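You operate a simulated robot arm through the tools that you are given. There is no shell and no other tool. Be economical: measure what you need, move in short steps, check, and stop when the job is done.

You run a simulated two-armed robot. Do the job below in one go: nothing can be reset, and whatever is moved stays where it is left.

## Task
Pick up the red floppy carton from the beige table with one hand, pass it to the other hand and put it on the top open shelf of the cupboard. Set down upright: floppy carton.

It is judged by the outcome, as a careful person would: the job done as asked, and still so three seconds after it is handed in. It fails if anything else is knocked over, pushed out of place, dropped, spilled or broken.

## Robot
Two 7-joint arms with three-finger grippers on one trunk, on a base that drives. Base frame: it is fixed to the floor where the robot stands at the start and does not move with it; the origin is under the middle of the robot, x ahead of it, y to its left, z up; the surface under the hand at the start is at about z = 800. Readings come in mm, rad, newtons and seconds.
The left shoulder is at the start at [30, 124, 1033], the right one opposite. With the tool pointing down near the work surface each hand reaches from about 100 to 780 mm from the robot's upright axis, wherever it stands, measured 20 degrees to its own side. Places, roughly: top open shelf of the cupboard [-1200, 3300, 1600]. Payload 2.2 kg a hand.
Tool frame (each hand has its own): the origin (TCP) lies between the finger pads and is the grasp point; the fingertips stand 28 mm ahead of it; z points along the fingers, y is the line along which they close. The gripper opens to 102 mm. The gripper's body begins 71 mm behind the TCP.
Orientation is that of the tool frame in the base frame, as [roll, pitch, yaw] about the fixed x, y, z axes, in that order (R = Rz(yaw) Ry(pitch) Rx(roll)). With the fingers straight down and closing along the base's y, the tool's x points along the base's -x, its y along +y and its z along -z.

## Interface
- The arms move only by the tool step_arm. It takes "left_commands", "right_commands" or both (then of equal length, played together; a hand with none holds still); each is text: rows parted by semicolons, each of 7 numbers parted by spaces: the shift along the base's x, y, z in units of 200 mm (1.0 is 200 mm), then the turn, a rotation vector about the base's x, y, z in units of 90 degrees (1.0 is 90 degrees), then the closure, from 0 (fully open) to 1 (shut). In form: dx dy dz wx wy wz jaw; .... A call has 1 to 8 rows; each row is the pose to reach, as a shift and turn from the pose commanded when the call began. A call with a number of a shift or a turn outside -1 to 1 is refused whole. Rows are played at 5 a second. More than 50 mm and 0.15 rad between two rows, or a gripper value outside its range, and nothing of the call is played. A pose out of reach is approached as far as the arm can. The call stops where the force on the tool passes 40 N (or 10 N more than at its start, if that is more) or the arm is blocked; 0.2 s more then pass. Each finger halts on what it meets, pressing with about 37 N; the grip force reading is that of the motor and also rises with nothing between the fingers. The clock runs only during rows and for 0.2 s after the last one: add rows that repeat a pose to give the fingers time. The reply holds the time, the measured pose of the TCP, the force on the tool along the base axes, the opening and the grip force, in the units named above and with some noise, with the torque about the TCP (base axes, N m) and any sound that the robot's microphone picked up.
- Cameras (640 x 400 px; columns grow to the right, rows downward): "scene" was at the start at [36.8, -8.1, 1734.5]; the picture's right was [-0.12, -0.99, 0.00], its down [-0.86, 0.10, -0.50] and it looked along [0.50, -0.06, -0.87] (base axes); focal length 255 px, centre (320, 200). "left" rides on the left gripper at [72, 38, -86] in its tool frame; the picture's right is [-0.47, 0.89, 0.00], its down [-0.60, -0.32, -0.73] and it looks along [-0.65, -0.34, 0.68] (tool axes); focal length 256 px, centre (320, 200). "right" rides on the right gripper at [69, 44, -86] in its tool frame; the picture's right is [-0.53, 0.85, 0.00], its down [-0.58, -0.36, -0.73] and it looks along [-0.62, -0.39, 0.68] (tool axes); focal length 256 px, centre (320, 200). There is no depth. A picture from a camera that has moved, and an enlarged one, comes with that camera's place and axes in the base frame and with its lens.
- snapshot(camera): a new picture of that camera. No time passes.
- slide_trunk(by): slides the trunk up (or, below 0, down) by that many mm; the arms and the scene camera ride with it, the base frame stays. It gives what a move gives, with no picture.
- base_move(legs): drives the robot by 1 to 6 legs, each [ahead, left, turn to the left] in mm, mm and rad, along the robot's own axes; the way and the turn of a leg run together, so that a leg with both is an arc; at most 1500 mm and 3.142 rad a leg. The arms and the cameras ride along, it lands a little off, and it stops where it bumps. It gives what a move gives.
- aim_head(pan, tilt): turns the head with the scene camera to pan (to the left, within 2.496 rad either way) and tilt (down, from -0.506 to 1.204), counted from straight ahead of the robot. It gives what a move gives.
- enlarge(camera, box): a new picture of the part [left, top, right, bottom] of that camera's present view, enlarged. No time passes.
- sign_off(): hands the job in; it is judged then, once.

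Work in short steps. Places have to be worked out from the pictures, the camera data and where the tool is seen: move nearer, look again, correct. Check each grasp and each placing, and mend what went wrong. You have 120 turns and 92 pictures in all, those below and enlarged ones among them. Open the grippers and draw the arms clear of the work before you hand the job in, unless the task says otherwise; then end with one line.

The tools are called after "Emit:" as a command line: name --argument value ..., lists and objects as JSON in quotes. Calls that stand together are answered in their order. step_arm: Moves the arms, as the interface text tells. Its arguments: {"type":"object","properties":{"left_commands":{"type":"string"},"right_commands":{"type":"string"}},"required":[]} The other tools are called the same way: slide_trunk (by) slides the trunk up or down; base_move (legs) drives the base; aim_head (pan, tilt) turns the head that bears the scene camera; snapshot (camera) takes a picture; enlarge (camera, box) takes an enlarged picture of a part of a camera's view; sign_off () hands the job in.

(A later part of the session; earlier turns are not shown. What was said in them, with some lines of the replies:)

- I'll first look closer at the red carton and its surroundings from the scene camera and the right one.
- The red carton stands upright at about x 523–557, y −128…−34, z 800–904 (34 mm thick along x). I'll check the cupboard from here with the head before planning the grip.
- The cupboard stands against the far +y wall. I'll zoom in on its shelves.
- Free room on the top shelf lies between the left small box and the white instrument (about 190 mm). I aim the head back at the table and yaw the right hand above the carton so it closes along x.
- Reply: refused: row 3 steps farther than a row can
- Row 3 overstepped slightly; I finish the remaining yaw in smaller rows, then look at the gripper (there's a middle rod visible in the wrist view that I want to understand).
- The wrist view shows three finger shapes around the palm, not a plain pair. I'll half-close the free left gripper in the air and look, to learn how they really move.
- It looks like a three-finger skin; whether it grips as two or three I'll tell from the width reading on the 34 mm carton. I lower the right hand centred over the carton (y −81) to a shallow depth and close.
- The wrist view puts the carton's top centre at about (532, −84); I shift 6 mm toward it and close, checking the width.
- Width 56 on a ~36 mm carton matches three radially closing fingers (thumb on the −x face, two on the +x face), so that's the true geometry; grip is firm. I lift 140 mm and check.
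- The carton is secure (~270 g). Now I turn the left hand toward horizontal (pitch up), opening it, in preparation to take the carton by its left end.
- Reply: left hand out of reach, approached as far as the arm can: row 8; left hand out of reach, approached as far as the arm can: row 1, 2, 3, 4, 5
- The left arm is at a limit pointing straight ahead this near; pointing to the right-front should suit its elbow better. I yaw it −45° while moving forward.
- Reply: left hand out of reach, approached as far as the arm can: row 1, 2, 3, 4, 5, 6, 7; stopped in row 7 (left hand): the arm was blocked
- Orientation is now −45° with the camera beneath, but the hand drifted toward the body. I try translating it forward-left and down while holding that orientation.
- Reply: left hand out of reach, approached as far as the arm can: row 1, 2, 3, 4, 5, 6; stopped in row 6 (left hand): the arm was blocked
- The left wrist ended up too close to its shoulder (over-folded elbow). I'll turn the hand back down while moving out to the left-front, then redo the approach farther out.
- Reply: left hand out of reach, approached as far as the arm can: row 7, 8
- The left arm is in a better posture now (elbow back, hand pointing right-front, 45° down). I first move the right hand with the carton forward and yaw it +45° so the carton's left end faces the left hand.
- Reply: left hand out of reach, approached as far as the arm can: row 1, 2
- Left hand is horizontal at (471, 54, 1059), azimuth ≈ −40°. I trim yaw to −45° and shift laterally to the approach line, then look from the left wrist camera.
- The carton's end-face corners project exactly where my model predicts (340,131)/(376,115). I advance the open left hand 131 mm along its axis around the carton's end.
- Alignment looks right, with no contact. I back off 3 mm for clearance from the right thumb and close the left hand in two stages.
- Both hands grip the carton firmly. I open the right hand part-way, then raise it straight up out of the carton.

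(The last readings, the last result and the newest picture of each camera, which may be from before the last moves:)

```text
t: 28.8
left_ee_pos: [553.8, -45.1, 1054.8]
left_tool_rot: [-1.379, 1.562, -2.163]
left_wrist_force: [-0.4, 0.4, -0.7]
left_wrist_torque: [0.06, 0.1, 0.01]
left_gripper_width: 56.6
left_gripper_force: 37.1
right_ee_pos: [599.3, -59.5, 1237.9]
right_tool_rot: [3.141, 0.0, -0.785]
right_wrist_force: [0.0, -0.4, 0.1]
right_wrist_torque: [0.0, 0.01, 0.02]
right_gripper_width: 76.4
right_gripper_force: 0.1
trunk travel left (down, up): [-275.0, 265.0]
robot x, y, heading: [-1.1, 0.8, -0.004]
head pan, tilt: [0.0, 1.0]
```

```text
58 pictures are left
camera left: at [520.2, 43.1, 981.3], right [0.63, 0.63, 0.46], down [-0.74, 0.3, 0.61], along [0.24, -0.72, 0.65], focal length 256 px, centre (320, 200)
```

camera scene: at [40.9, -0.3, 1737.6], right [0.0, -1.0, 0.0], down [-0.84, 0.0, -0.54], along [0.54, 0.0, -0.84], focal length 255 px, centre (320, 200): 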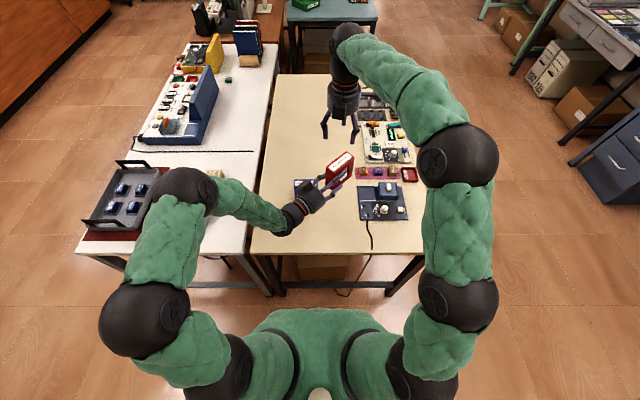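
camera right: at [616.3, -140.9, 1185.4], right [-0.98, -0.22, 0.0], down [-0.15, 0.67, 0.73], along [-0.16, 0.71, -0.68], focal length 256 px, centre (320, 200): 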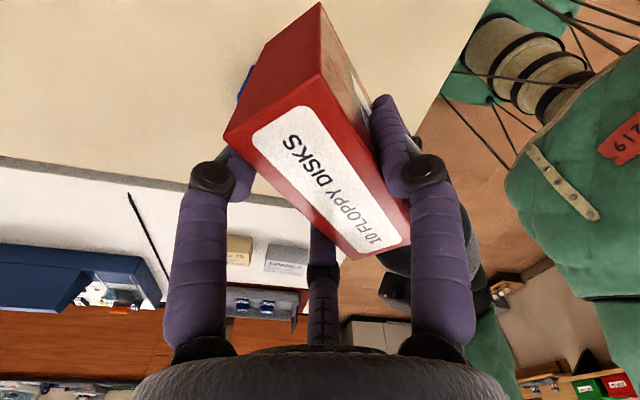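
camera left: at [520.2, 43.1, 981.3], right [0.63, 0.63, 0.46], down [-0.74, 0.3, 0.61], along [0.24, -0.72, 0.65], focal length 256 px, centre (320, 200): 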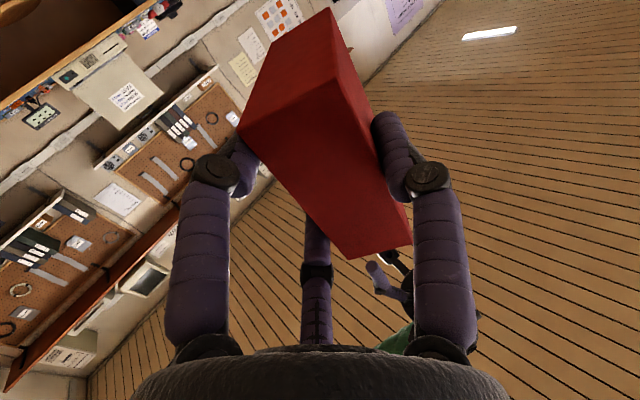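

Handover succeeded: the left hand holds the carton alone. I retract the right arm and look toward the driving route.

Emit:
step_arm --right_commands "-0.1 -0.1 0 0 0 -0.09 0.25; -0.2 -0.2 0 0 0 -0.18 0.25; -0.3 -0.3 0 0 0 -0.27 0.25; -0.42 -0.4 0 0 0 -0.36 0.25; -0.54 -0.5 0 0 0 -0.45 0.25; -0.66 -0.6 -0.05 0 0 -0.54 0.25; -0.78 -0.7 -0.1 0 0 -0.63 0.25; -0.9 -0.75 -0.15 0 0 -0.72 0.25"

Emit:
aim_head --pan 1.7 --tilt 0.6

Emit:
snapshot --camera "scene"

Emit:
aim_head --pan 2.45 --tilt 0.6

Emit:
snapshot --camera "scene"

```text
t: 30.6
left_ee_pos: [552.2, -45.0, 1054.4]
left_tool_rot: [-1.284, 1.562, -2.07]
left_wrist_force: [0.1, -0.5, -0.1]
left_wrist_torque: [0.06, 0.09, 0.0]
left_gripper_width: 56.9
left_gripper_force: 36.9
right_ee_pos: [415.1, -209.9, 1209.4]
right_tool_rot: [3.14, -0.001, -1.918]
right_wrist_force: [0.0, 1.2, -0.3]
right_wrist_torque: [-0.01, -0.05, 0.0]
right_gripper_width: 76.3
right_gripper_force: 0.1
trunk travel left (down, up): [-275.0, 265.0]
robot x, y, heading: [0.5, 1.2, 0.001]
head pan, tilt: [0.0, 1.0]
```

```text
t: 32.3
left_ee_pos: [554.3, -44.1, 1055.1]
left_tool_rot: [-1.354, 1.562, -2.138]
left_wrist_force: [0.2, 0.3, 1.1]
left_wrist_torque: [0.07, 0.12, 0.01]
left_gripper_width: 56.7
left_gripper_force: 37.0
right_ee_pos: [417.2, -209.7, 1209.7]
right_tool_rot: [3.14, 0.001, -1.914]
right_wrist_force: [-0.3, 0.1, 0.0]
right_wrist_torque: [0.01, -0.01, 0.01]
right_gripper_width: 76.0
right_gripper_force: 0.1
trunk travel left (down, up): [-275.0, 265.0]
robot x, y, heading: [5.7, -0.5, 0.004]
head pan, tilt: [1.7, 0.6]
```

```text
57 pictures are left
camera scene: at [-40.5, 87.4, 1769.7], right [0.99, 0.13, 0.0], down [0.07, -0.56, -0.83], along [-0.11, 0.82, -0.56], focal length 255 px, centre (320, 200)
```

scene: 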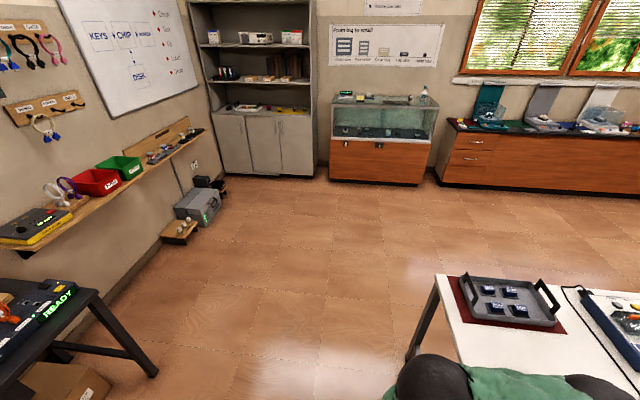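

```text
t: 33.4
left_ee_pos: [555.2, -43.5, 1054.6]
left_tool_rot: [-1.352, 1.563, -2.138]
left_wrist_force: [1.0, 0.2, -0.6]
left_wrist_torque: [0.05, 0.1, 0.01]
left_gripper_width: 56.5
left_gripper_force: 36.6
right_ee_pos: [417.5, -209.6, 1208.9]
right_tool_rot: [3.14, 0.001, -1.914]
right_wrist_force: [0.1, 0.8, 0.1]
right_wrist_torque: [-0.02, -0.02, 0.01]
right_gripper_width: 76.6
right_gripper_force: 0.1
trunk travel left (down, up): [-275.0, 265.0]
robot x, y, heading: [1.1, -2.0, -0.003]
head pan, tilt: [2.45, 0.6]
```

```text
56 pictures are left
camera scene: at [-97.2, 56.1, 1769.7], right [0.64, 0.77, 0.0], down [0.43, -0.36, -0.83], along [-0.64, 0.53, -0.56], focal length 255 px, centre (320, 200)
```

scene: 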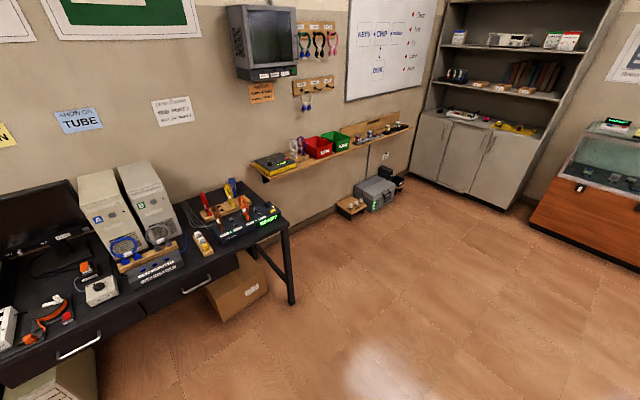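

The floor route to the cupboard is clear: black bench front at x≈−1100 (y<640), white table x>400, toolbox near (−1530, 2100). I raise the trunk, then back off and turn left, and drive along y.

Emit:
slide_trunk --by 255

Emit:
base_move --legs '[[-300, 0, 0], [0, 0, 1.571], [1200, 0, 0]]'

Emit:
aim_head --pan 0.2 --tilt 0.45

Emit:
snapshot --camera "scene"

```text
t: 36.0
left_ee_pos: [554.3, -44.9, 1310.8]
left_tool_rot: [-1.383, 1.563, -2.172]
left_wrist_force: [0.6, 0.1, -3.1]
left_wrist_torque: [0.08, 0.1, 0.01]
left_gripper_width: 56.5
left_gripper_force: 37.0
right_ee_pos: [418.9, -211.0, 1464.5]
right_tool_rot: [3.141, -0.002, -1.916]
right_wrist_force: [0.0, -0.5, -0.2]
right_wrist_torque: [0.0, -0.01, 0.01]
right_gripper_width: 76.4
right_gripper_force: 0.0
trunk travel left (down, up): [-530.0, 10.0]
robot x, y, heading: [-4.9, -2.9, -0.002]
head pan, tilt: [2.45, 0.6]
```

```text
t: 47.5
left_ee_pos: [-225.8, 1759.6, 1309.8]
left_tool_rot: [-1.345, 1.563, -0.58]
left_wrist_force: [-0.2, 0.1, -3.0]
left_wrist_torque: [-0.11, 0.04, -0.03]
left_gripper_width: 56.7
left_gripper_force: 37.5
right_ee_pos: [-61.3, 1621.7, 1464.5]
right_tool_rot: [3.141, 0.0, -0.363]
right_wrist_force: [-0.7, 0.0, 0.4]
right_wrist_torque: [0.01, -0.03, -0.01]
right_gripper_width: 76.4
right_gripper_force: 0.1
trunk travel left (down, up): [-530.0, 10.0]
robot x, y, heading: [-279.1, 1207.1, 1.55]
head pan, tilt: [2.45, 0.6]
```

```text
t: 49.6
left_ee_pos: [-225.1, 1761.3, 1310.2]
left_tool_rot: [-1.365, 1.562, -0.599]
left_wrist_force: [-0.3, 0.1, -3.3]
left_wrist_torque: [-0.1, 0.06, 0.03]
left_gripper_width: 56.7
left_gripper_force: 37.0
right_ee_pos: [-62.2, 1622.5, 1464.2]
right_tool_rot: [3.141, 0.0, -0.362]
right_wrist_force: [-0.1, 0.3, 0.3]
right_wrist_torque: [0.0, -0.02, -0.02]
right_gripper_width: 76.7
right_gripper_force: 0.0
trunk travel left (down, up): [-530.0, 10.0]
robot x, y, heading: [-277.8, 1205.1, 1.556]
head pan, tilt: [0.201, 0.45]
```

```text
55 pictures are left
camera scene: at [-296.4, 1268.8, 2038.2], right [0.98, 0.18, 0.0], down [0.08, -0.43, -0.9], along [-0.16, 0.89, -0.44], focal length 255 px, centre (320, 200)
```

scene: 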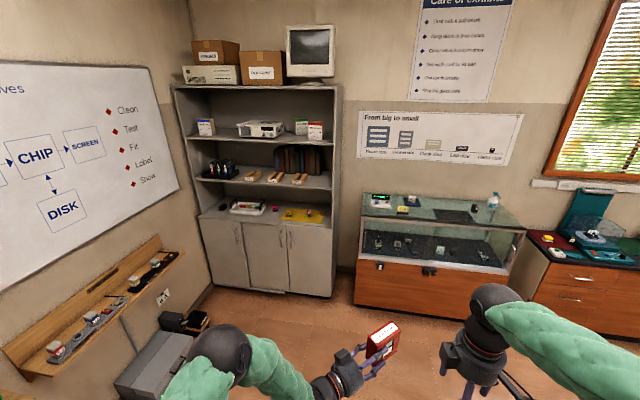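

The carton is still held. I zoom in on the top shelf to locate the gap and shelf edge.

Emit:
enlarge --camera "scene" --box '[170, 75, 345, 185]'

```text
3.64 times, centred on (258, 130) of scene
camera zoom: at [-296.4, 1268.8, 2038.2], right [0.98, 0.18, 0.0], down [0.08, -0.43, -0.9], along [-0.16, 0.89, -0.44], focal length 927 px, centre (547, 454)
```

zoom: 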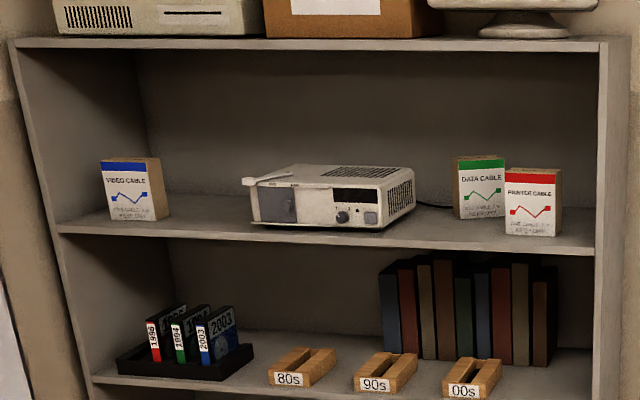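

Shelf front edge is at y≈3120, z≈1585; the gap centre is x≈−1428. I drive to a standoff about (−1098, 2320) with heading ≈1.83.

Emit:
base_move --legs '[[600, 0, 0], [500, 836, 0], [0, 0, 0.277]]'

Emit:
aim_head --pan 0.1 --tilt 0.4

Emit:
snapshot --camera "scene"

```text
t: 58.6
left_ee_pos: [-1186.6, 2866.3, 1309.1]
left_tool_rot: [-1.378, 1.562, -0.343]
left_wrist_force: [-0.4, -0.5, -2.8]
left_wrist_torque: [-0.13, 0.01, 0.02]
left_gripper_width: 56.5
left_gripper_force: 37.1
right_ee_pos: [-992.6, 2775.6, 1464.3]
right_tool_rot: [3.14, 0.001, -0.098]
right_wrist_force: [0.1, 1.0, 0.3]
right_wrist_torque: [0.0, 0.04, 0.01]
right_gripper_width: 76.5
right_gripper_force: 0.3
trunk travel left (down, up): [-530.0, 10.0]
robot x, y, heading: [-1088.5, 2317.5, 1.821]
head pan, tilt: [0.201, 0.45]
```

```text
t: 59.2
left_ee_pos: [-1186.2, 2868.1, 1308.8]
left_tool_rot: [-1.398, 1.561, -0.364]
left_wrist_force: [0.2, 0.3, -1.6]
left_wrist_torque: [-0.09, 0.04, 0.01]
left_gripper_width: 56.4
left_gripper_force: 36.6
right_ee_pos: [-992.9, 2776.5, 1464.8]
right_tool_rot: [3.139, 0.0, -0.098]
right_wrist_force: [-0.5, 0.1, -0.4]
right_wrist_torque: [0.01, 0.04, 0.02]
right_gripper_width: 76.3
right_gripper_force: 0.1
trunk travel left (down, up): [-530.0, 10.0]
robot x, y, heading: [-1091.6, 2316.8, 1.82]
head pan, tilt: [0.099, 0.4]
```

```text
53 pictures are left
camera scene: at [-1117.7, 2378.1, 2042.9], right [0.94, 0.34, 0.0], down [0.13, -0.37, -0.92], along [-0.31, 0.87, -0.39], focal length 255 px, centre (320, 200)
```

scene: 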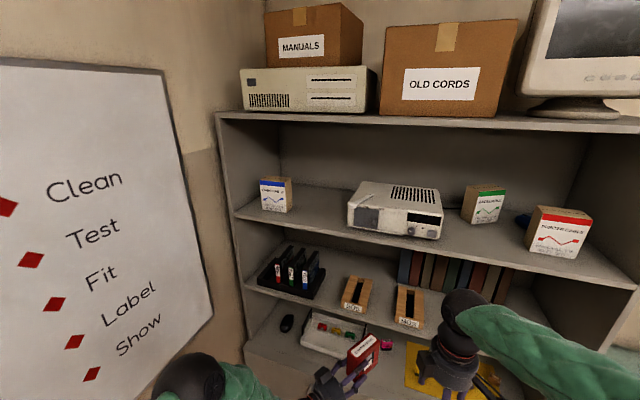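

Good vantage. I enlarge the left half of the top shelf for measurements.

Emit:
enlarge --camera "scene" --box '[210, 140, 450, 290]'

```text
2.67 times, centred on (330, 215) of scene
camera zoom: at [-1117.7, 2378.1, 2042.9], right [0.94, 0.34, 0.0], down [0.13, -0.37, -0.92], along [-0.31, 0.87, -0.39], focal length 680 px, centre (293, 160)
```

zoom: 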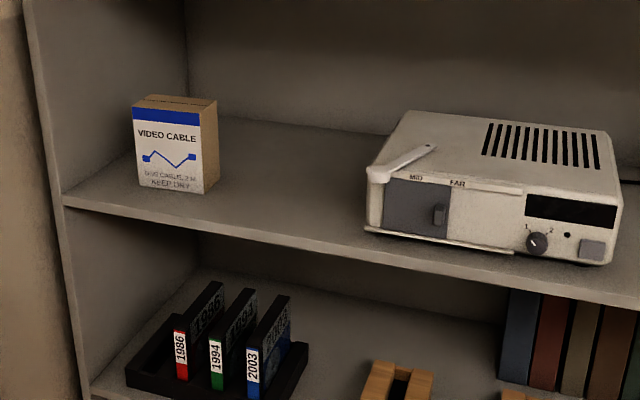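

Measured: shelf top z≈1595, front edge y≈3110; free gap x −1563…−1302, so the target centre is x≈−1432. I raise the left hand and yaw it toward +y while staying in front of the cupboard.

Emit:
step_arm --left_commands "-0.08 0.01 0.125 0 0 0.043 1; -0.155 0.03 0.25 0 0 0.086 1; -0.23 0.04 0.375 0 0 0.129 1; -0.31 0.05 0.5 0 0 0.172 1; -0.39 0.07 0.625 0 0 0.215 1; -0.46 0.08 0.75 0 0 0.258 1; -0.54 0.1 0.875 0 0 0.301 1; -0.62 0.11 1.0 0 0 0.342 1"

Emit:
snapshot --camera "scene"

```text
t: 61.0
left_ee_pos: [-1310.7, 2888.6, 1509.4]
left_tool_rot: [-1.506, 1.562, 0.067]
left_wrist_force: [0.5, -0.6, -2.6]
left_wrist_torque: [-0.1, -0.05, -0.02]
left_gripper_width: 56.6
left_gripper_force: 36.5
right_ee_pos: [-992.0, 2776.5, 1465.4]
right_tool_rot: [3.141, 0.0, -0.098]
right_wrist_force: [-0.2, -1.2, 0.1]
right_wrist_torque: [0.02, 0.03, 0.0]
right_gripper_width: 76.5
right_gripper_force: 0.1
trunk travel left (down, up): [-530.0, 10.0]
robot x, y, heading: [-1093.6, 2320.5, 1.818]
head pan, tilt: [0.099, 0.4]
```

```text
51 pictures are left
camera scene: at [-1117.5, 2377.5, 2042.9], right [0.94, 0.34, 0.0], down [0.13, -0.37, -0.92], along [-0.31, 0.87, -0.39], focal length 255 px, centre (320, 200)
```

scene: 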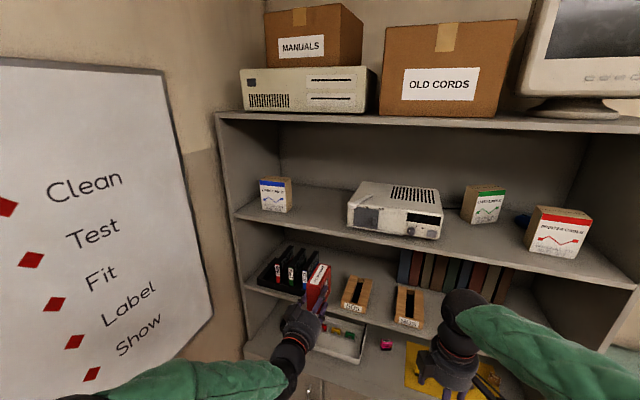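

All tracking well; hand now points straight at +y. I continue up and left to (−1422, 2930, 1665), still in front of the shelf.

Emit:
step_arm --left_commands "-0.09 0.03 0.13 0 0 0 1; -0.18 0.07 0.26 0 0 0 1; -0.28 0.1 0.39 0 0 0 1; -0.37 0.14 0.52 0 0 0 1; -0.46 0.17 0.65 0 0 0 1; -0.555 0.205 0.78 0 0 0 1; -0.555 0.205 0.78 0 0 0 1"

Emit:
snapshot --camera "scene"

Emit:
snapshot --camera "left"

```text
t: 62.6
left_ee_pos: [-1420.8, 2931.5, 1664.0]
left_tool_rot: [-1.502, 1.563, 0.07]
left_wrist_force: [0.1, 0.0, -2.7]
left_wrist_torque: [-0.1, 0.02, 0.01]
left_gripper_width: 56.5
left_gripper_force: 36.9
right_ee_pos: [-992.4, 2776.2, 1465.6]
right_tool_rot: [3.14, 0.0, -0.097]
right_wrist_force: [0.3, -0.6, -0.2]
right_wrist_torque: [-0.01, 0.03, -0.02]
right_gripper_width: 76.5
right_gripper_force: 0.0
trunk travel left (down, up): [-530.0, 10.0]
robot x, y, heading: [-1093.4, 2321.1, 1.822]
head pan, tilt: [0.099, 0.4]
```

```text
50 pictures are left
camera scene: at [-1117.2, 2378.2, 2042.9], right [0.94, 0.34, 0.0], down [0.13, -0.37, -0.92], along [-0.31, 0.87, -0.39], focal length 255 px, centre (320, 200)
```

scene: 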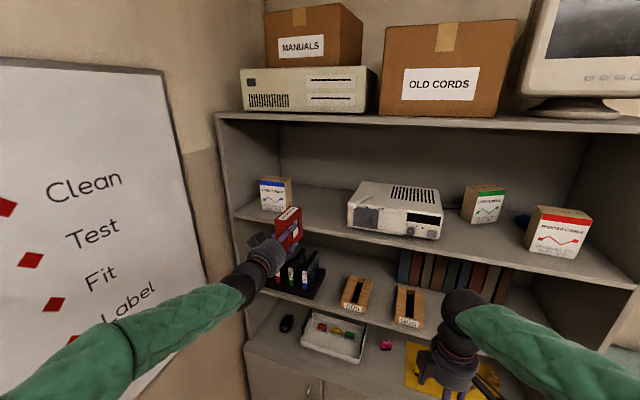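

```text
49 pictures are left
camera left: at [-1458.1, 2846.0, 1591.3], right [-0.89, 0.0, 0.46], down [0.31, -0.73, 0.61], along [0.33, 0.68, 0.65], focal length 256 px, centre (320, 200)
```

left: 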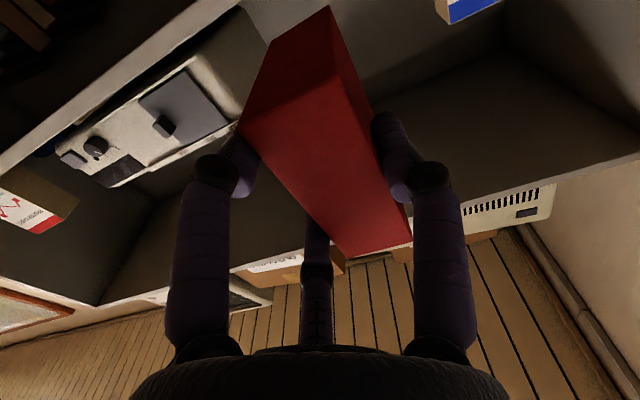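

I enlarge the left camera's view of the shelf edge to verify shelf height from there.

Emit:
enlarge --camera "left" --box '[0, 0, 260, 180]'

Emit:
enlarge --camera "scene" --box '[200, 150, 400, 310]'

```text
2.22 times, centred on (130, 90) of left
camera zoom: at [-1458.1, 2846.0, 1591.3], right [-0.89, 0.0, 0.46], down [0.31, -0.73, 0.61], along [0.33, 0.68, 0.65], focal length 569 px, centre (742, 444)
```

zoom: 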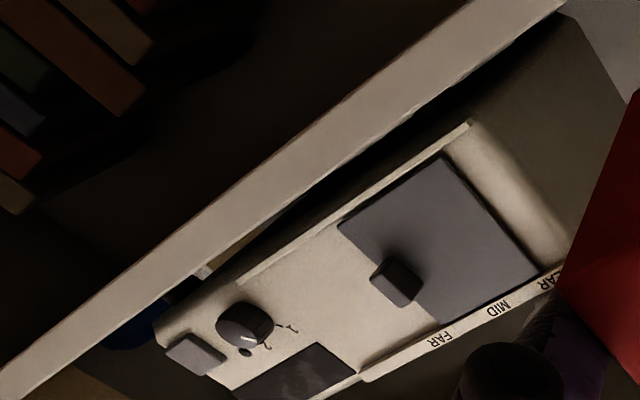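

```text
2.50 times, centred on (300, 230) of scene
camera zoom: at [-1117.2, 2378.2, 2042.9], right [0.94, 0.34, 0.0], down [0.13, -0.37, -0.92], along [-0.31, 0.87, -0.39], focal length 637 px, centre (370, 125)
```

zoom: 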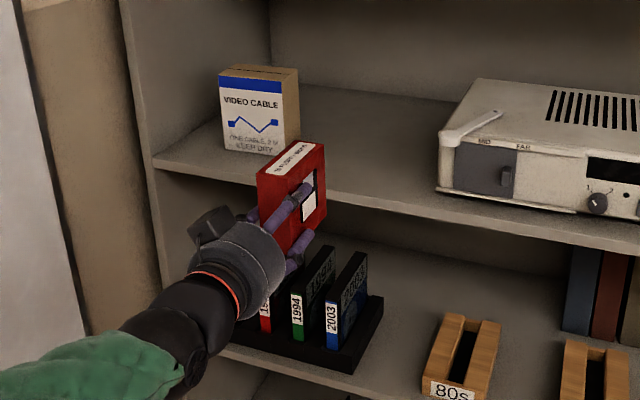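

Shelf top checks at z≈1598 from here; the carton bottom is at ~1620. The lower finger's knuckle means I should set the carton just inside the edge and then push it in. I drive the base 120 mm toward the shelf (world +y).

Emit:
base_move --legs '[[116, -30, 0]]'

Emit:
snapshot --camera "scene"

Emit:
snapshot --camera "left"

```text
t: 63.9
left_ee_pos: [-1421.3, 3051.5, 1665.1]
left_tool_rot: [-1.267, 1.561, 0.304]
left_wrist_force: [-0.3, -0.6, -3.2]
left_wrist_torque: [-0.1, -0.07, 0.0]
left_gripper_width: 56.8
left_gripper_force: 36.3
right_ee_pos: [-991.3, 2894.1, 1465.6]
right_tool_rot: [-3.141, 0.0, -0.098]
right_wrist_force: [0.2, 0.9, -0.3]
right_wrist_torque: [-0.01, 0.01, -0.01]
right_gripper_width: 76.5
right_gripper_force: 0.1
trunk travel left (down, up): [-530.0, 10.0]
robot x, y, heading: [-1093.1, 2438.2, 1.817]
head pan, tilt: [0.099, 0.4]
```

```text
46 pictures are left
camera scene: at [-1116.8, 2497.0, 2042.9], right [0.94, 0.34, 0.0], down [0.13, -0.37, -0.92], along [-0.31, 0.87, -0.39], focal length 255 px, centre (320, 200)
```

scene: 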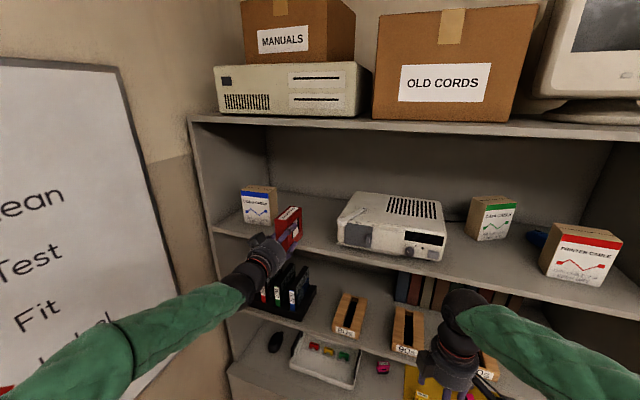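

```text
45 pictures are left
camera left: at [-1457.6, 2964.9, 1592.0], right [-0.89, 0.0, 0.46], down [0.31, -0.73, 0.6], along [0.33, 0.68, 0.65], focal length 256 px, centre (320, 200)
```

left: 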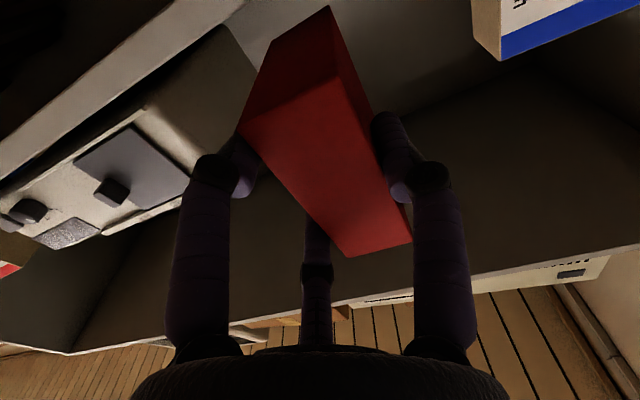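

I zoom the scene camera at the carton to refine the shelf edge position relative to it.

Emit:
enlarge --camera "scene" --box '[200, 170, 360, 290]'

```text
3.33 times, centred on (280, 230) of scene
camera zoom: at [-1116.8, 2497.0, 2042.9], right [0.94, 0.34, 0.0], down [0.13, -0.37, -0.92], along [-0.31, 0.87, -0.39], focal length 849 px, centre (453, 100)
```

zoom: 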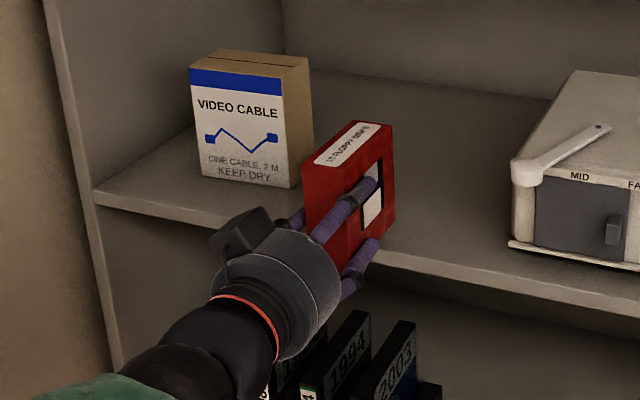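

Edge estimate y≈3115±12. I advance the carton to TCP y≈3116 at the current height (20 mm clearance), so its outer end sits about at the edge line, then lower gently until contact.

Emit:
step_arm --left_commands "0 0.1 0 0 0 0 1; 0 0.2 0 0 0 0 1; 0 0.3225 0 0 0 0 1; 0 0.3225 0 0 0 0 1; 0 0.3225 -0.04 0 0 0 1; 0 0.3225 -0.06 0 0 0 1; 0 0.3225 -0.075 0 0 0 1; 0 0.3225 -0.075 0 0 0 1"

Emit:
enlarge --camera "scene" --box '[200, 170, 360, 290]'

Emit:
snapshot --camera "left"

```text
t: 65.7
left_ee_pos: [-1420.4, 3116.7, 1649.5]
left_tool_rot: [-1.439, 1.563, 0.131]
left_wrist_force: [-0.7, -0.1, -2.1]
left_wrist_torque: [-0.08, -0.02, 0.01]
left_gripper_width: 56.4
left_gripper_force: 36.8
right_ee_pos: [-991.2, 2896.6, 1465.2]
right_tool_rot: [3.14, -0.001, -0.097]
right_wrist_force: [0.3, -0.1, -0.2]
right_wrist_torque: [0.01, -0.01, 0.0]
right_gripper_width: 76.5
right_gripper_force: 0.2
trunk travel left (down, up): [-530.0, 10.0]
robot x, y, heading: [-1092.5, 2441.5, 1.815]
head pan, tilt: [0.099, 0.4]
```

```text
3.33 times, centred on (280, 230) of scene
camera zoom: at [-1116.9, 2498.8, 2042.9], right [0.94, 0.34, 0.0], down [0.13, -0.37, -0.92], along [-0.31, 0.87, -0.39], focal length 849 px, centre (453, 100)
```

zoom: 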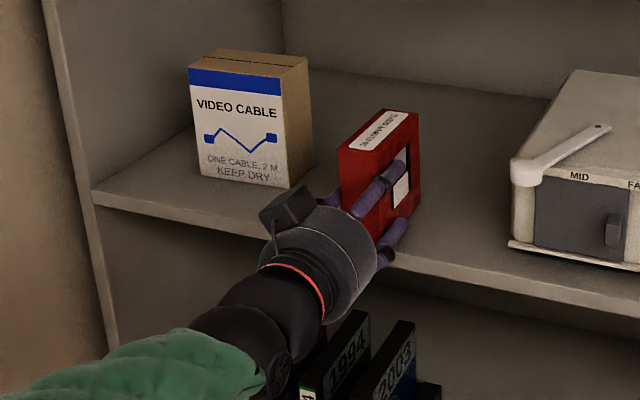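

```text
42 pictures are left
camera left: at [-1457.9, 3030.5, 1576.4], right [-0.89, 0.0, 0.46], down [0.31, -0.73, 0.61], along [0.33, 0.68, 0.65], focal length 256 px, centre (320, 200)
```

left: 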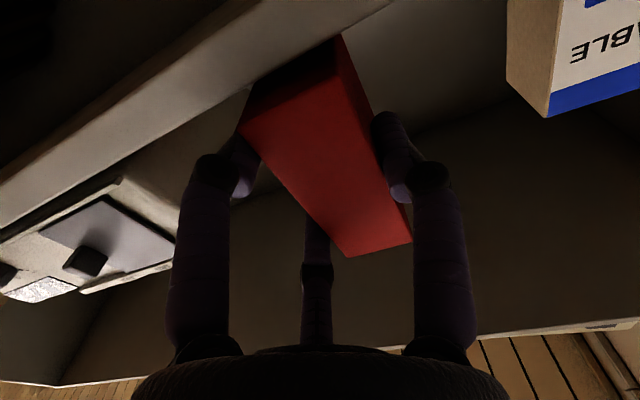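

From the left camera the shelf edge resolves to y≈3115–3120. I nudge 5 mm deeper and lower in small steps, watching the vertical force.

Emit:
step_arm --left_commands "0 0.025 0 0 0 0 1; 0 0.025 -0.012 0 0 0 1; 0 0.025 -0.024 0 0 0 1; 0 0.025 -0.024 0 0 0 1"

Emit:
step_arm --left_commands "0 0 -0.01 0 0 0 1; 0 0 -0.01 0 0 0 1"

```text
t: 66.7
left_ee_pos: [-1419.9, 3121.1, 1645.2]
left_tool_rot: [-1.406, 1.562, 0.165]
left_wrist_force: [0.7, -0.4, -2.3]
left_wrist_torque: [-0.09, -0.04, -0.02]
left_gripper_width: 56.4
left_gripper_force: 37.4
right_ee_pos: [-993.2, 2895.7, 1464.6]
right_tool_rot: [3.139, 0.001, -0.098]
right_wrist_force: [-0.3, 1.0, -0.4]
right_wrist_torque: [0.01, 0.01, -0.02]
right_gripper_width: 76.2
right_gripper_force: 0.0
trunk travel left (down, up): [-530.0, 10.0]
robot x, y, heading: [-1095.2, 2439.8, 1.816]
head pan, tilt: [0.099, 0.4]
```

```text
t: 67.3
left_ee_pos: [-1420.7, 3121.4, 1643.3]
left_tool_rot: [-1.105, 1.562, 0.465]
left_wrist_force: [0.2, 1.8, 0.6]
left_wrist_torque: [0.19, 0.07, -0.06]
left_gripper_width: 56.6
left_gripper_force: 37.0
right_ee_pos: [-991.7, 2895.8, 1465.6]
right_tool_rot: [3.141, 0.0, -0.097]
right_wrist_force: [0.5, -0.2, 0.0]
right_wrist_torque: [0.01, 0.01, 0.0]
right_gripper_width: 76.4
right_gripper_force: 0.2
trunk travel left (down, up): [-530.0, 10.0]
robot x, y, heading: [-1092.6, 2441.6, 1.817]
head pan, tilt: [0.099, 0.4]
```

Contact has just begun at z≈1643 at the carton's inner end. One more millimetre to seat it.

Emit:
step_arm --left_commands "0 0 -0.005 0 0 0 1; 0 0 -0.005 0 0 0 1"

Emit:
enlarge --camera "scene" --box '[230, 180, 330, 255]'

```text
t: 67.9
left_ee_pos: [-1421.3, 3121.2, 1644.4]
left_tool_rot: [-0.972, 1.562, 0.601]
left_wrist_force: [-0.6, 2.5, 4.8]
left_wrist_torque: [0.0, 0.29, -0.07]
left_gripper_width: 56.6
left_gripper_force: 37.1
right_ee_pos: [-991.6, 2895.1, 1464.6]
right_tool_rot: [-3.141, 0.0, -0.096]
right_wrist_force: [0.6, -0.3, -0.1]
right_wrist_torque: [0.01, 0.02, -0.01]
right_gripper_width: 76.6
right_gripper_force: 0.0
trunk travel left (down, up): [-530.0, 10.0]
robot x, y, heading: [-1091.3, 2443.5, 1.815]
head pan, tilt: [0.099, 0.4]
```

```text
5.33 times, centred on (280, 218) of scene
camera zoom: at [-1116.7, 2498.0, 2042.9], right [0.94, 0.34, 0.0], down [0.13, -0.37, -0.92], along [-0.31, 0.87, -0.39], focal length 1359 px, centre (533, 107)
```

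zoom: 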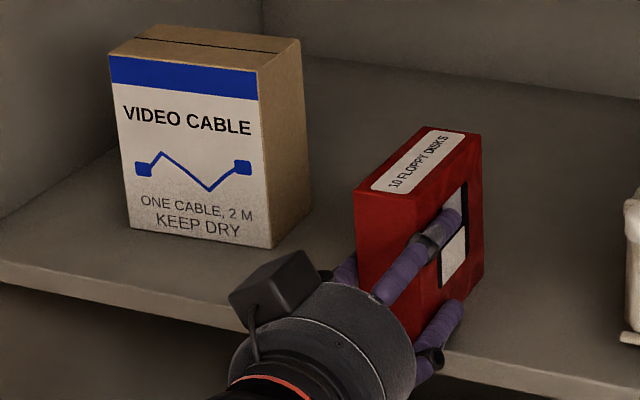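

The carton is seated (net upward force ~7 N). I release by a small opening (to ~64 mm) to keep the lower finger off the shelf, and look.

Emit:
step_arm --left_commands "0 0 0 0 0 0 0.44; 0 0 0 0 0 0 0.4; 0 0 0.005 0 0 0 0.36; 0 0 0.01 0 0 0 0.36; 0 0 0.01 0 0 0 0.36"

Emit:
enlarge --camera "scene" --box '[230, 180, 330, 255]'

Emit:
snapshot --camera "left"

```text
t: 69.1
left_ee_pos: [-1419.4, 3122.3, 1644.3]
left_tool_rot: [-1.353, 1.563, 0.218]
left_wrist_force: [0.4, -0.2, 0.1]
left_wrist_torque: [-0.01, 0.0, -0.01]
left_gripper_width: 65.6
left_gripper_force: 0.0
right_ee_pos: [-992.8, 2895.9, 1465.7]
right_tool_rot: [3.141, 0.0, -0.1]
right_wrist_force: [-0.4, -0.4, 0.6]
right_wrist_torque: [0.01, -0.01, 0.02]
right_gripper_width: 76.5
right_gripper_force: 0.0
trunk travel left (down, up): [-530.0, 10.0]
robot x, y, heading: [-1092.4, 2435.8, 1.817]
head pan, tilt: [0.099, 0.4]
```

```text
5.33 times, centred on (280, 218) of scene
camera zoom: at [-1116.6, 2497.8, 2042.9], right [0.94, 0.34, 0.0], down [0.13, -0.37, -0.92], along [-0.31, 0.87, -0.39], focal length 1359 px, centre (533, 107)
```

zoom: 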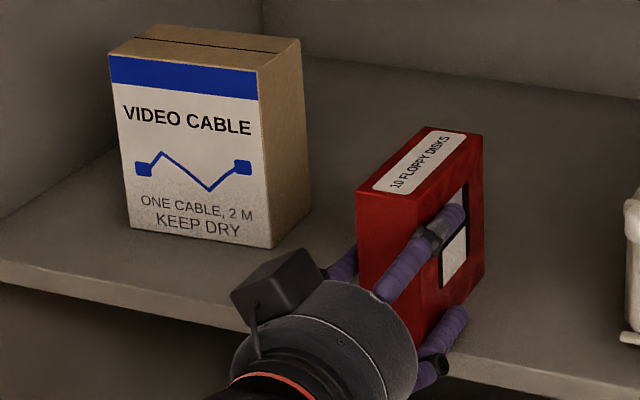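

```text
39 pictures are left
camera left: at [-1456.9, 3035.7, 1570.8], right [-0.89, 0.0, 0.46], down [0.31, -0.73, 0.61], along [0.33, 0.68, 0.65], focal length 256 px, centre (320, 200)
```

left: 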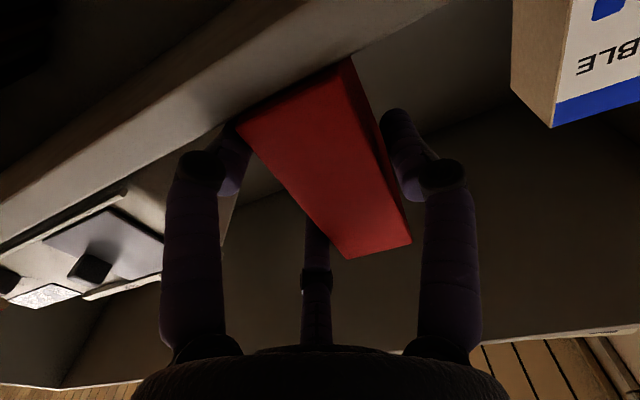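

Forces are zero and the carton stands on its own. I withdraw the left hand straight back along −y.

Emit:
step_arm --left_commands "0 -0.04 0 0 0 0 0.36; 0 -0.1 0 0 0 0 0.36; 0 -0.2 0 0 0 0 0.36; 0 -0.3 0 0 0 0 0.36; 0 -0.45 0 0 0 0 0.36; 0 -0.6 0 0 0 0 0.36"

Emit:
enlarge --camera "scene" --box '[220, 170, 350, 268]'

Emit:
snapshot --camera "left"

```text
t: 70.5
left_ee_pos: [-1418.8, 2998.0, 1644.4]
left_tool_rot: [-1.204, 1.562, 0.366]
left_wrist_force: [-1.0, -0.2, -0.2]
left_wrist_torque: [-0.02, 0.01, 0.01]
left_gripper_width: 65.4
left_gripper_force: 0.1
right_ee_pos: [-991.3, 2895.4, 1465.2]
right_tool_rot: [3.141, 0.0, -0.098]
right_wrist_force: [0.8, 0.2, -0.1]
right_wrist_torque: [0.02, -0.03, 0.0]
right_gripper_width: 76.5
right_gripper_force: 0.1
trunk travel left (down, up): [-530.0, 10.0]
robot x, y, heading: [-1093.1, 2440.8, 1.818]
head pan, tilt: [0.099, 0.4]
```

```text
4.08 times, centred on (285, 219) of scene
camera zoom: at [-1116.4, 2495.5, 2043.0], right [0.94, 0.34, 0.0], down [0.13, -0.36, -0.92], along [-0.31, 0.87, -0.39], focal length 1040 px, centre (463, 122)
```

zoom: 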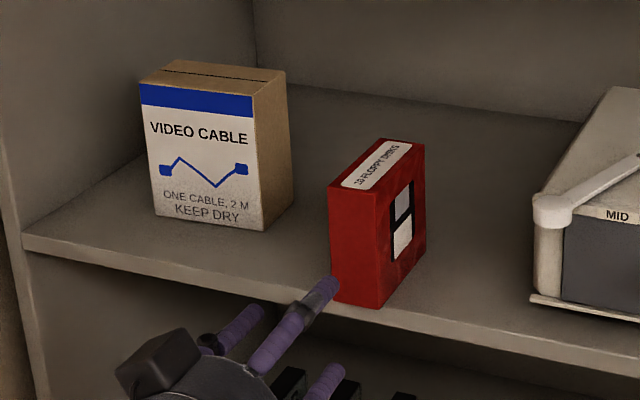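

```text
37 pictures are left
camera left: at [-1456.8, 2912.6, 1571.1], right [-0.89, 0.0, 0.46], down [0.31, -0.73, 0.6], along [0.33, 0.68, 0.65], focal length 256 px, centre (320, 200)
```

left: 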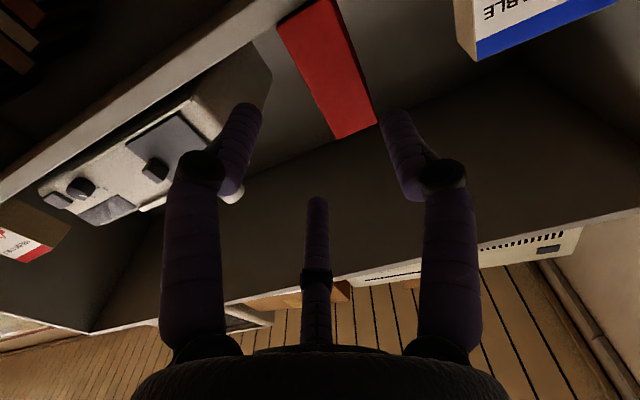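

The carton stands upright but right at the edge. I close the left fingers, centre them on its end face (x −1431) and gently push it ~35 mm deeper.

Emit:
step_arm --left_commands "-0.03 0 0 0 0 0 0.7; -0.06 0 0 0 0 0 1; -0.06 0.1 0 0 0 0 1; -0.06 0.25 0 0 0 0 1; -0.06 0.4 0 0 0 0 1; -0.06 0.45 0 0 0 0 1; -0.06 0.48 0 0 0 0 1; -0.06 0.48 0 0 0 0 1"

Emit:
enlarge --camera "scene" --box '[220, 170, 350, 268]'

Emit:
snapshot --camera "left"

```text
t: 72.3
left_ee_pos: [-1432.8, 3098.1, 1644.2]
left_tool_rot: [-1.288, 1.563, 0.283]
left_wrist_force: [0.3, 0.3, 0.1]
left_wrist_torque: [-0.03, -0.02, 0.01]
left_gripper_width: 1.9
left_gripper_force: 31.0
right_ee_pos: [-992.5, 2896.4, 1465.2]
right_tool_rot: [-3.141, 0.001, -0.097]
right_wrist_force: [0.7, -0.9, -0.6]
right_wrist_torque: [0.0, 0.02, 0.01]
right_gripper_width: 76.2
right_gripper_force: 0.1
trunk travel left (down, up): [-530.0, 10.0]
robot x, y, heading: [-1088.9, 2435.7, 1.815]
head pan, tilt: [0.099, 0.4]
```

```text
4.08 times, centred on (285, 219) of scene
camera zoom: at [-1116.6, 2497.9, 2042.9], right [0.94, 0.34, 0.0], down [0.13, -0.37, -0.92], along [-0.31, 0.87, -0.39], focal length 1040 px, centre (463, 122)
```

zoom: 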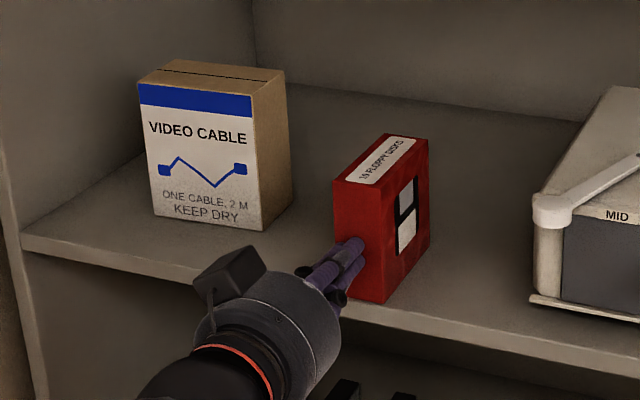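

```text
35 pictures are left
camera left: at [-1470.0, 3011.1, 1570.2], right [-0.89, 0.0, 0.46], down [0.31, -0.73, 0.6], along [0.33, 0.68, 0.65], focal length 256 px, centre (320, 200)
```

left: 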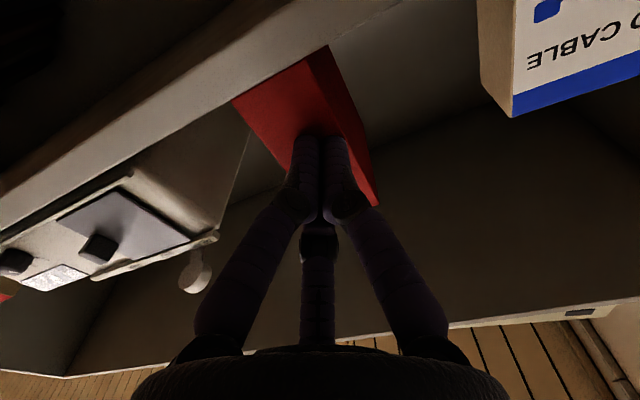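

Contact is centred and the carton is already sliding upright. I continue 33 mm in small steps.

Emit:
step_arm --left_commands "0 0.025 0 0 0 0 1; 0 0.05 0 0 0 0 1; 0 0.075 0 0 0 0 1; 0 0.1 0 0 0 0 1; 0 0.13 0 0 0 0 1; 0 0.165 0 0 0 0 1; 0 0.165 0 0 0 0 1"

Emit:
enlarge --camera "scene" --box '[220, 170, 350, 268]'

```text
t: 73.9
left_ee_pos: [-1432.3, 3130.7, 1643.3]
left_tool_rot: [-1.377, 1.562, 0.192]
left_wrist_force: [1.2, -0.2, 0.0]
left_wrist_torque: [0.0, 0.02, -0.04]
left_gripper_width: 2.2
left_gripper_force: 31.4
right_ee_pos: [-991.7, 2894.9, 1464.4]
right_tool_rot: [3.141, -0.001, -0.098]
right_wrist_force: [0.4, -0.1, 0.4]
right_wrist_torque: [-0.04, 0.04, -0.02]
right_gripper_width: 76.7
right_gripper_force: 0.1
trunk travel left (down, up): [-530.0, 10.0]
robot x, y, heading: [-1091.7, 2439.2, 1.822]
head pan, tilt: [0.099, 0.4]
```

```text
4.08 times, centred on (285, 219) of scene
camera zoom: at [-1116.7, 2497.7, 2042.9], right [0.94, 0.34, 0.0], down [0.13, -0.37, -0.92], along [-0.31, 0.87, -0.39], focal length 1040 px, centre (463, 122)
```

zoom: 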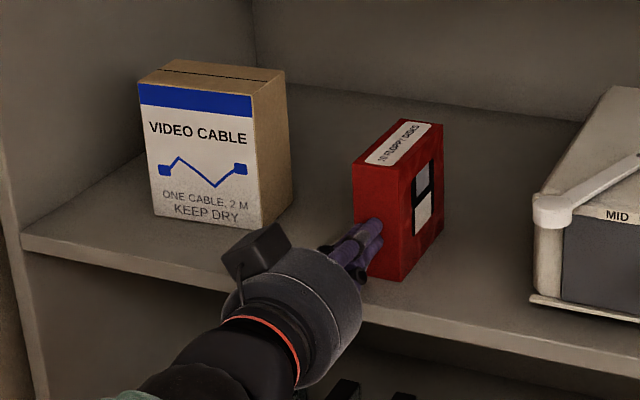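

The carton slid in and stands upright well inside the edge. I withdraw the left hand, open it, and back the base away.

Emit:
step_arm --left_commands "0 -0.15 0 0 0 0 1; 0 -0.35 0 0 0 0 1; 0 -0.55 0 0 0 0 1; 0 -0.75 0 0 0 0 0.8; 0 -0.9 0 0 0 0 0.4; 0 -0.9 0 0 0 0 0; 0 -0.9 0 0 0 0 0; 0 -0.9 0 0 0 0 0"

Emit:
base_move --legs '[[-250, 0, 0]]'

Emit:
step_arm --right_commands "0 0 0 0 0 0 0; 0 0 0 0 0 0 0; 0 0 0 0 0 0 0"

Emit:
snapshot --camera "scene"

Emit:
enlarge --camera "scene" --box '[220, 140, 450, 300]'

```text
t: 75.7
left_ee_pos: [-1431.4, 2950.2, 1644.6]
left_tool_rot: [-1.279, 1.561, 0.293]
left_wrist_force: [0.0, -0.5, 0.2]
left_wrist_torque: [0.01, 0.01, -0.03]
left_gripper_width: 102.4
left_gripper_force: 0.0
right_ee_pos: [-992.4, 2895.3, 1463.8]
right_tool_rot: [3.141, 0.001, -0.097]
right_wrist_force: [1.2, 0.3, 0.5]
right_wrist_torque: [-0.02, -0.04, -0.01]
right_gripper_width: 76.5
right_gripper_force: 0.0
trunk travel left (down, up): [-530.0, 10.0]
robot x, y, heading: [-1091.2, 2440.5, 1.82]
head pan, tilt: [0.099, 0.4]
```

```text
t: 77.5
left_ee_pos: [-1368.8, 2707.3, 1643.2]
left_tool_rot: [-1.423, 1.562, 0.146]
left_wrist_force: [0.4, 0.2, 0.1]
left_wrist_torque: [-0.01, 0.01, 0.02]
left_gripper_width: 101.9
left_gripper_force: 0.0
right_ee_pos: [-930.3, 2652.4, 1464.7]
right_tool_rot: [3.14, 0.001, -0.1]
right_wrist_force: [0.5, -0.2, -0.3]
right_wrist_torque: [0.02, 0.01, -0.01]
right_gripper_width: 76.6
right_gripper_force: 0.1
trunk travel left (down, up): [-530.0, 10.0]
robot x, y, heading: [-1031.1, 2196.3, 1.817]
head pan, tilt: [0.099, 0.4]
```

```text
t: 78.3
left_ee_pos: [-1368.4, 2707.4, 1643.3]
left_tool_rot: [-1.312, 1.562, 0.259]
left_wrist_force: [-0.9, 0.0, 0.2]
left_wrist_torque: [0.02, 0.01, 0.02]
left_gripper_width: 102.0
left_gripper_force: 0.1
right_ee_pos: [-929.4, 2650.6, 1464.5]
right_tool_rot: [3.14, 0.0, -0.1]
right_wrist_force: [0.6, 0.0, 1.1]
right_wrist_torque: [0.0, 0.0, -0.02]
right_gripper_width: 101.9
right_gripper_force: 0.0
trunk travel left (down, up): [-530.0, 10.0]
robot x, y, heading: [-1031.6, 2193.5, 1.819]
head pan, tilt: [0.099, 0.4]
```

```text
33 pictures are left
camera scene: at [-1054.7, 2253.3, 2042.9], right [0.94, 0.34, 0.0], down [0.13, -0.37, -0.92], along [-0.31, 0.87, -0.39], focal length 255 px, centre (320, 200)
```

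scene: 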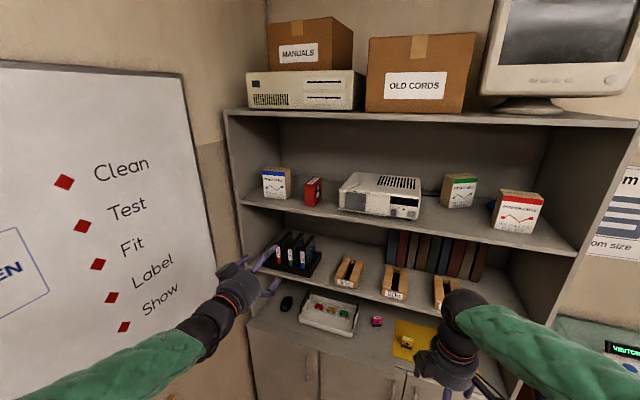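

```text
2.50 times, centred on (335, 220) of scene
camera zoom: at [-1054.7, 2253.3, 2042.9], right [0.94, 0.34, 0.0], down [0.13, -0.37, -0.92], along [-0.31, 0.87, -0.39], focal length 637 px, centre (282, 150)
```

zoom: 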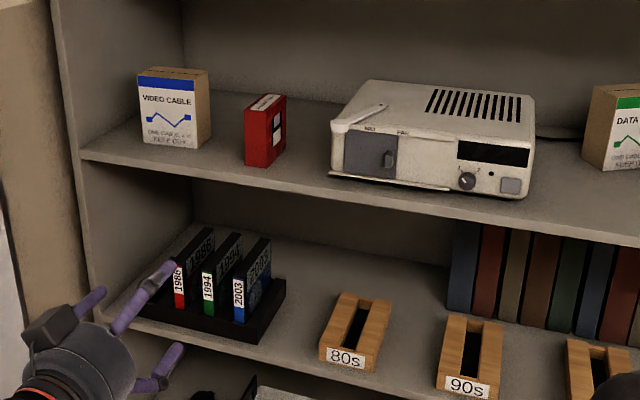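

The red carton stands upright on the top open shelf, the things beside it are where they were, and both grippers are open and clear. I hand the job in.

Emit:
sign_off

```text
The job is handed in.
```

The red floppy carton was picked up with the right hand, passed to the left, and now stands upright on the cupboard's top open shelf, between the video-cable box and the white instrument. Nothing else was moved, as far as the pictures show.
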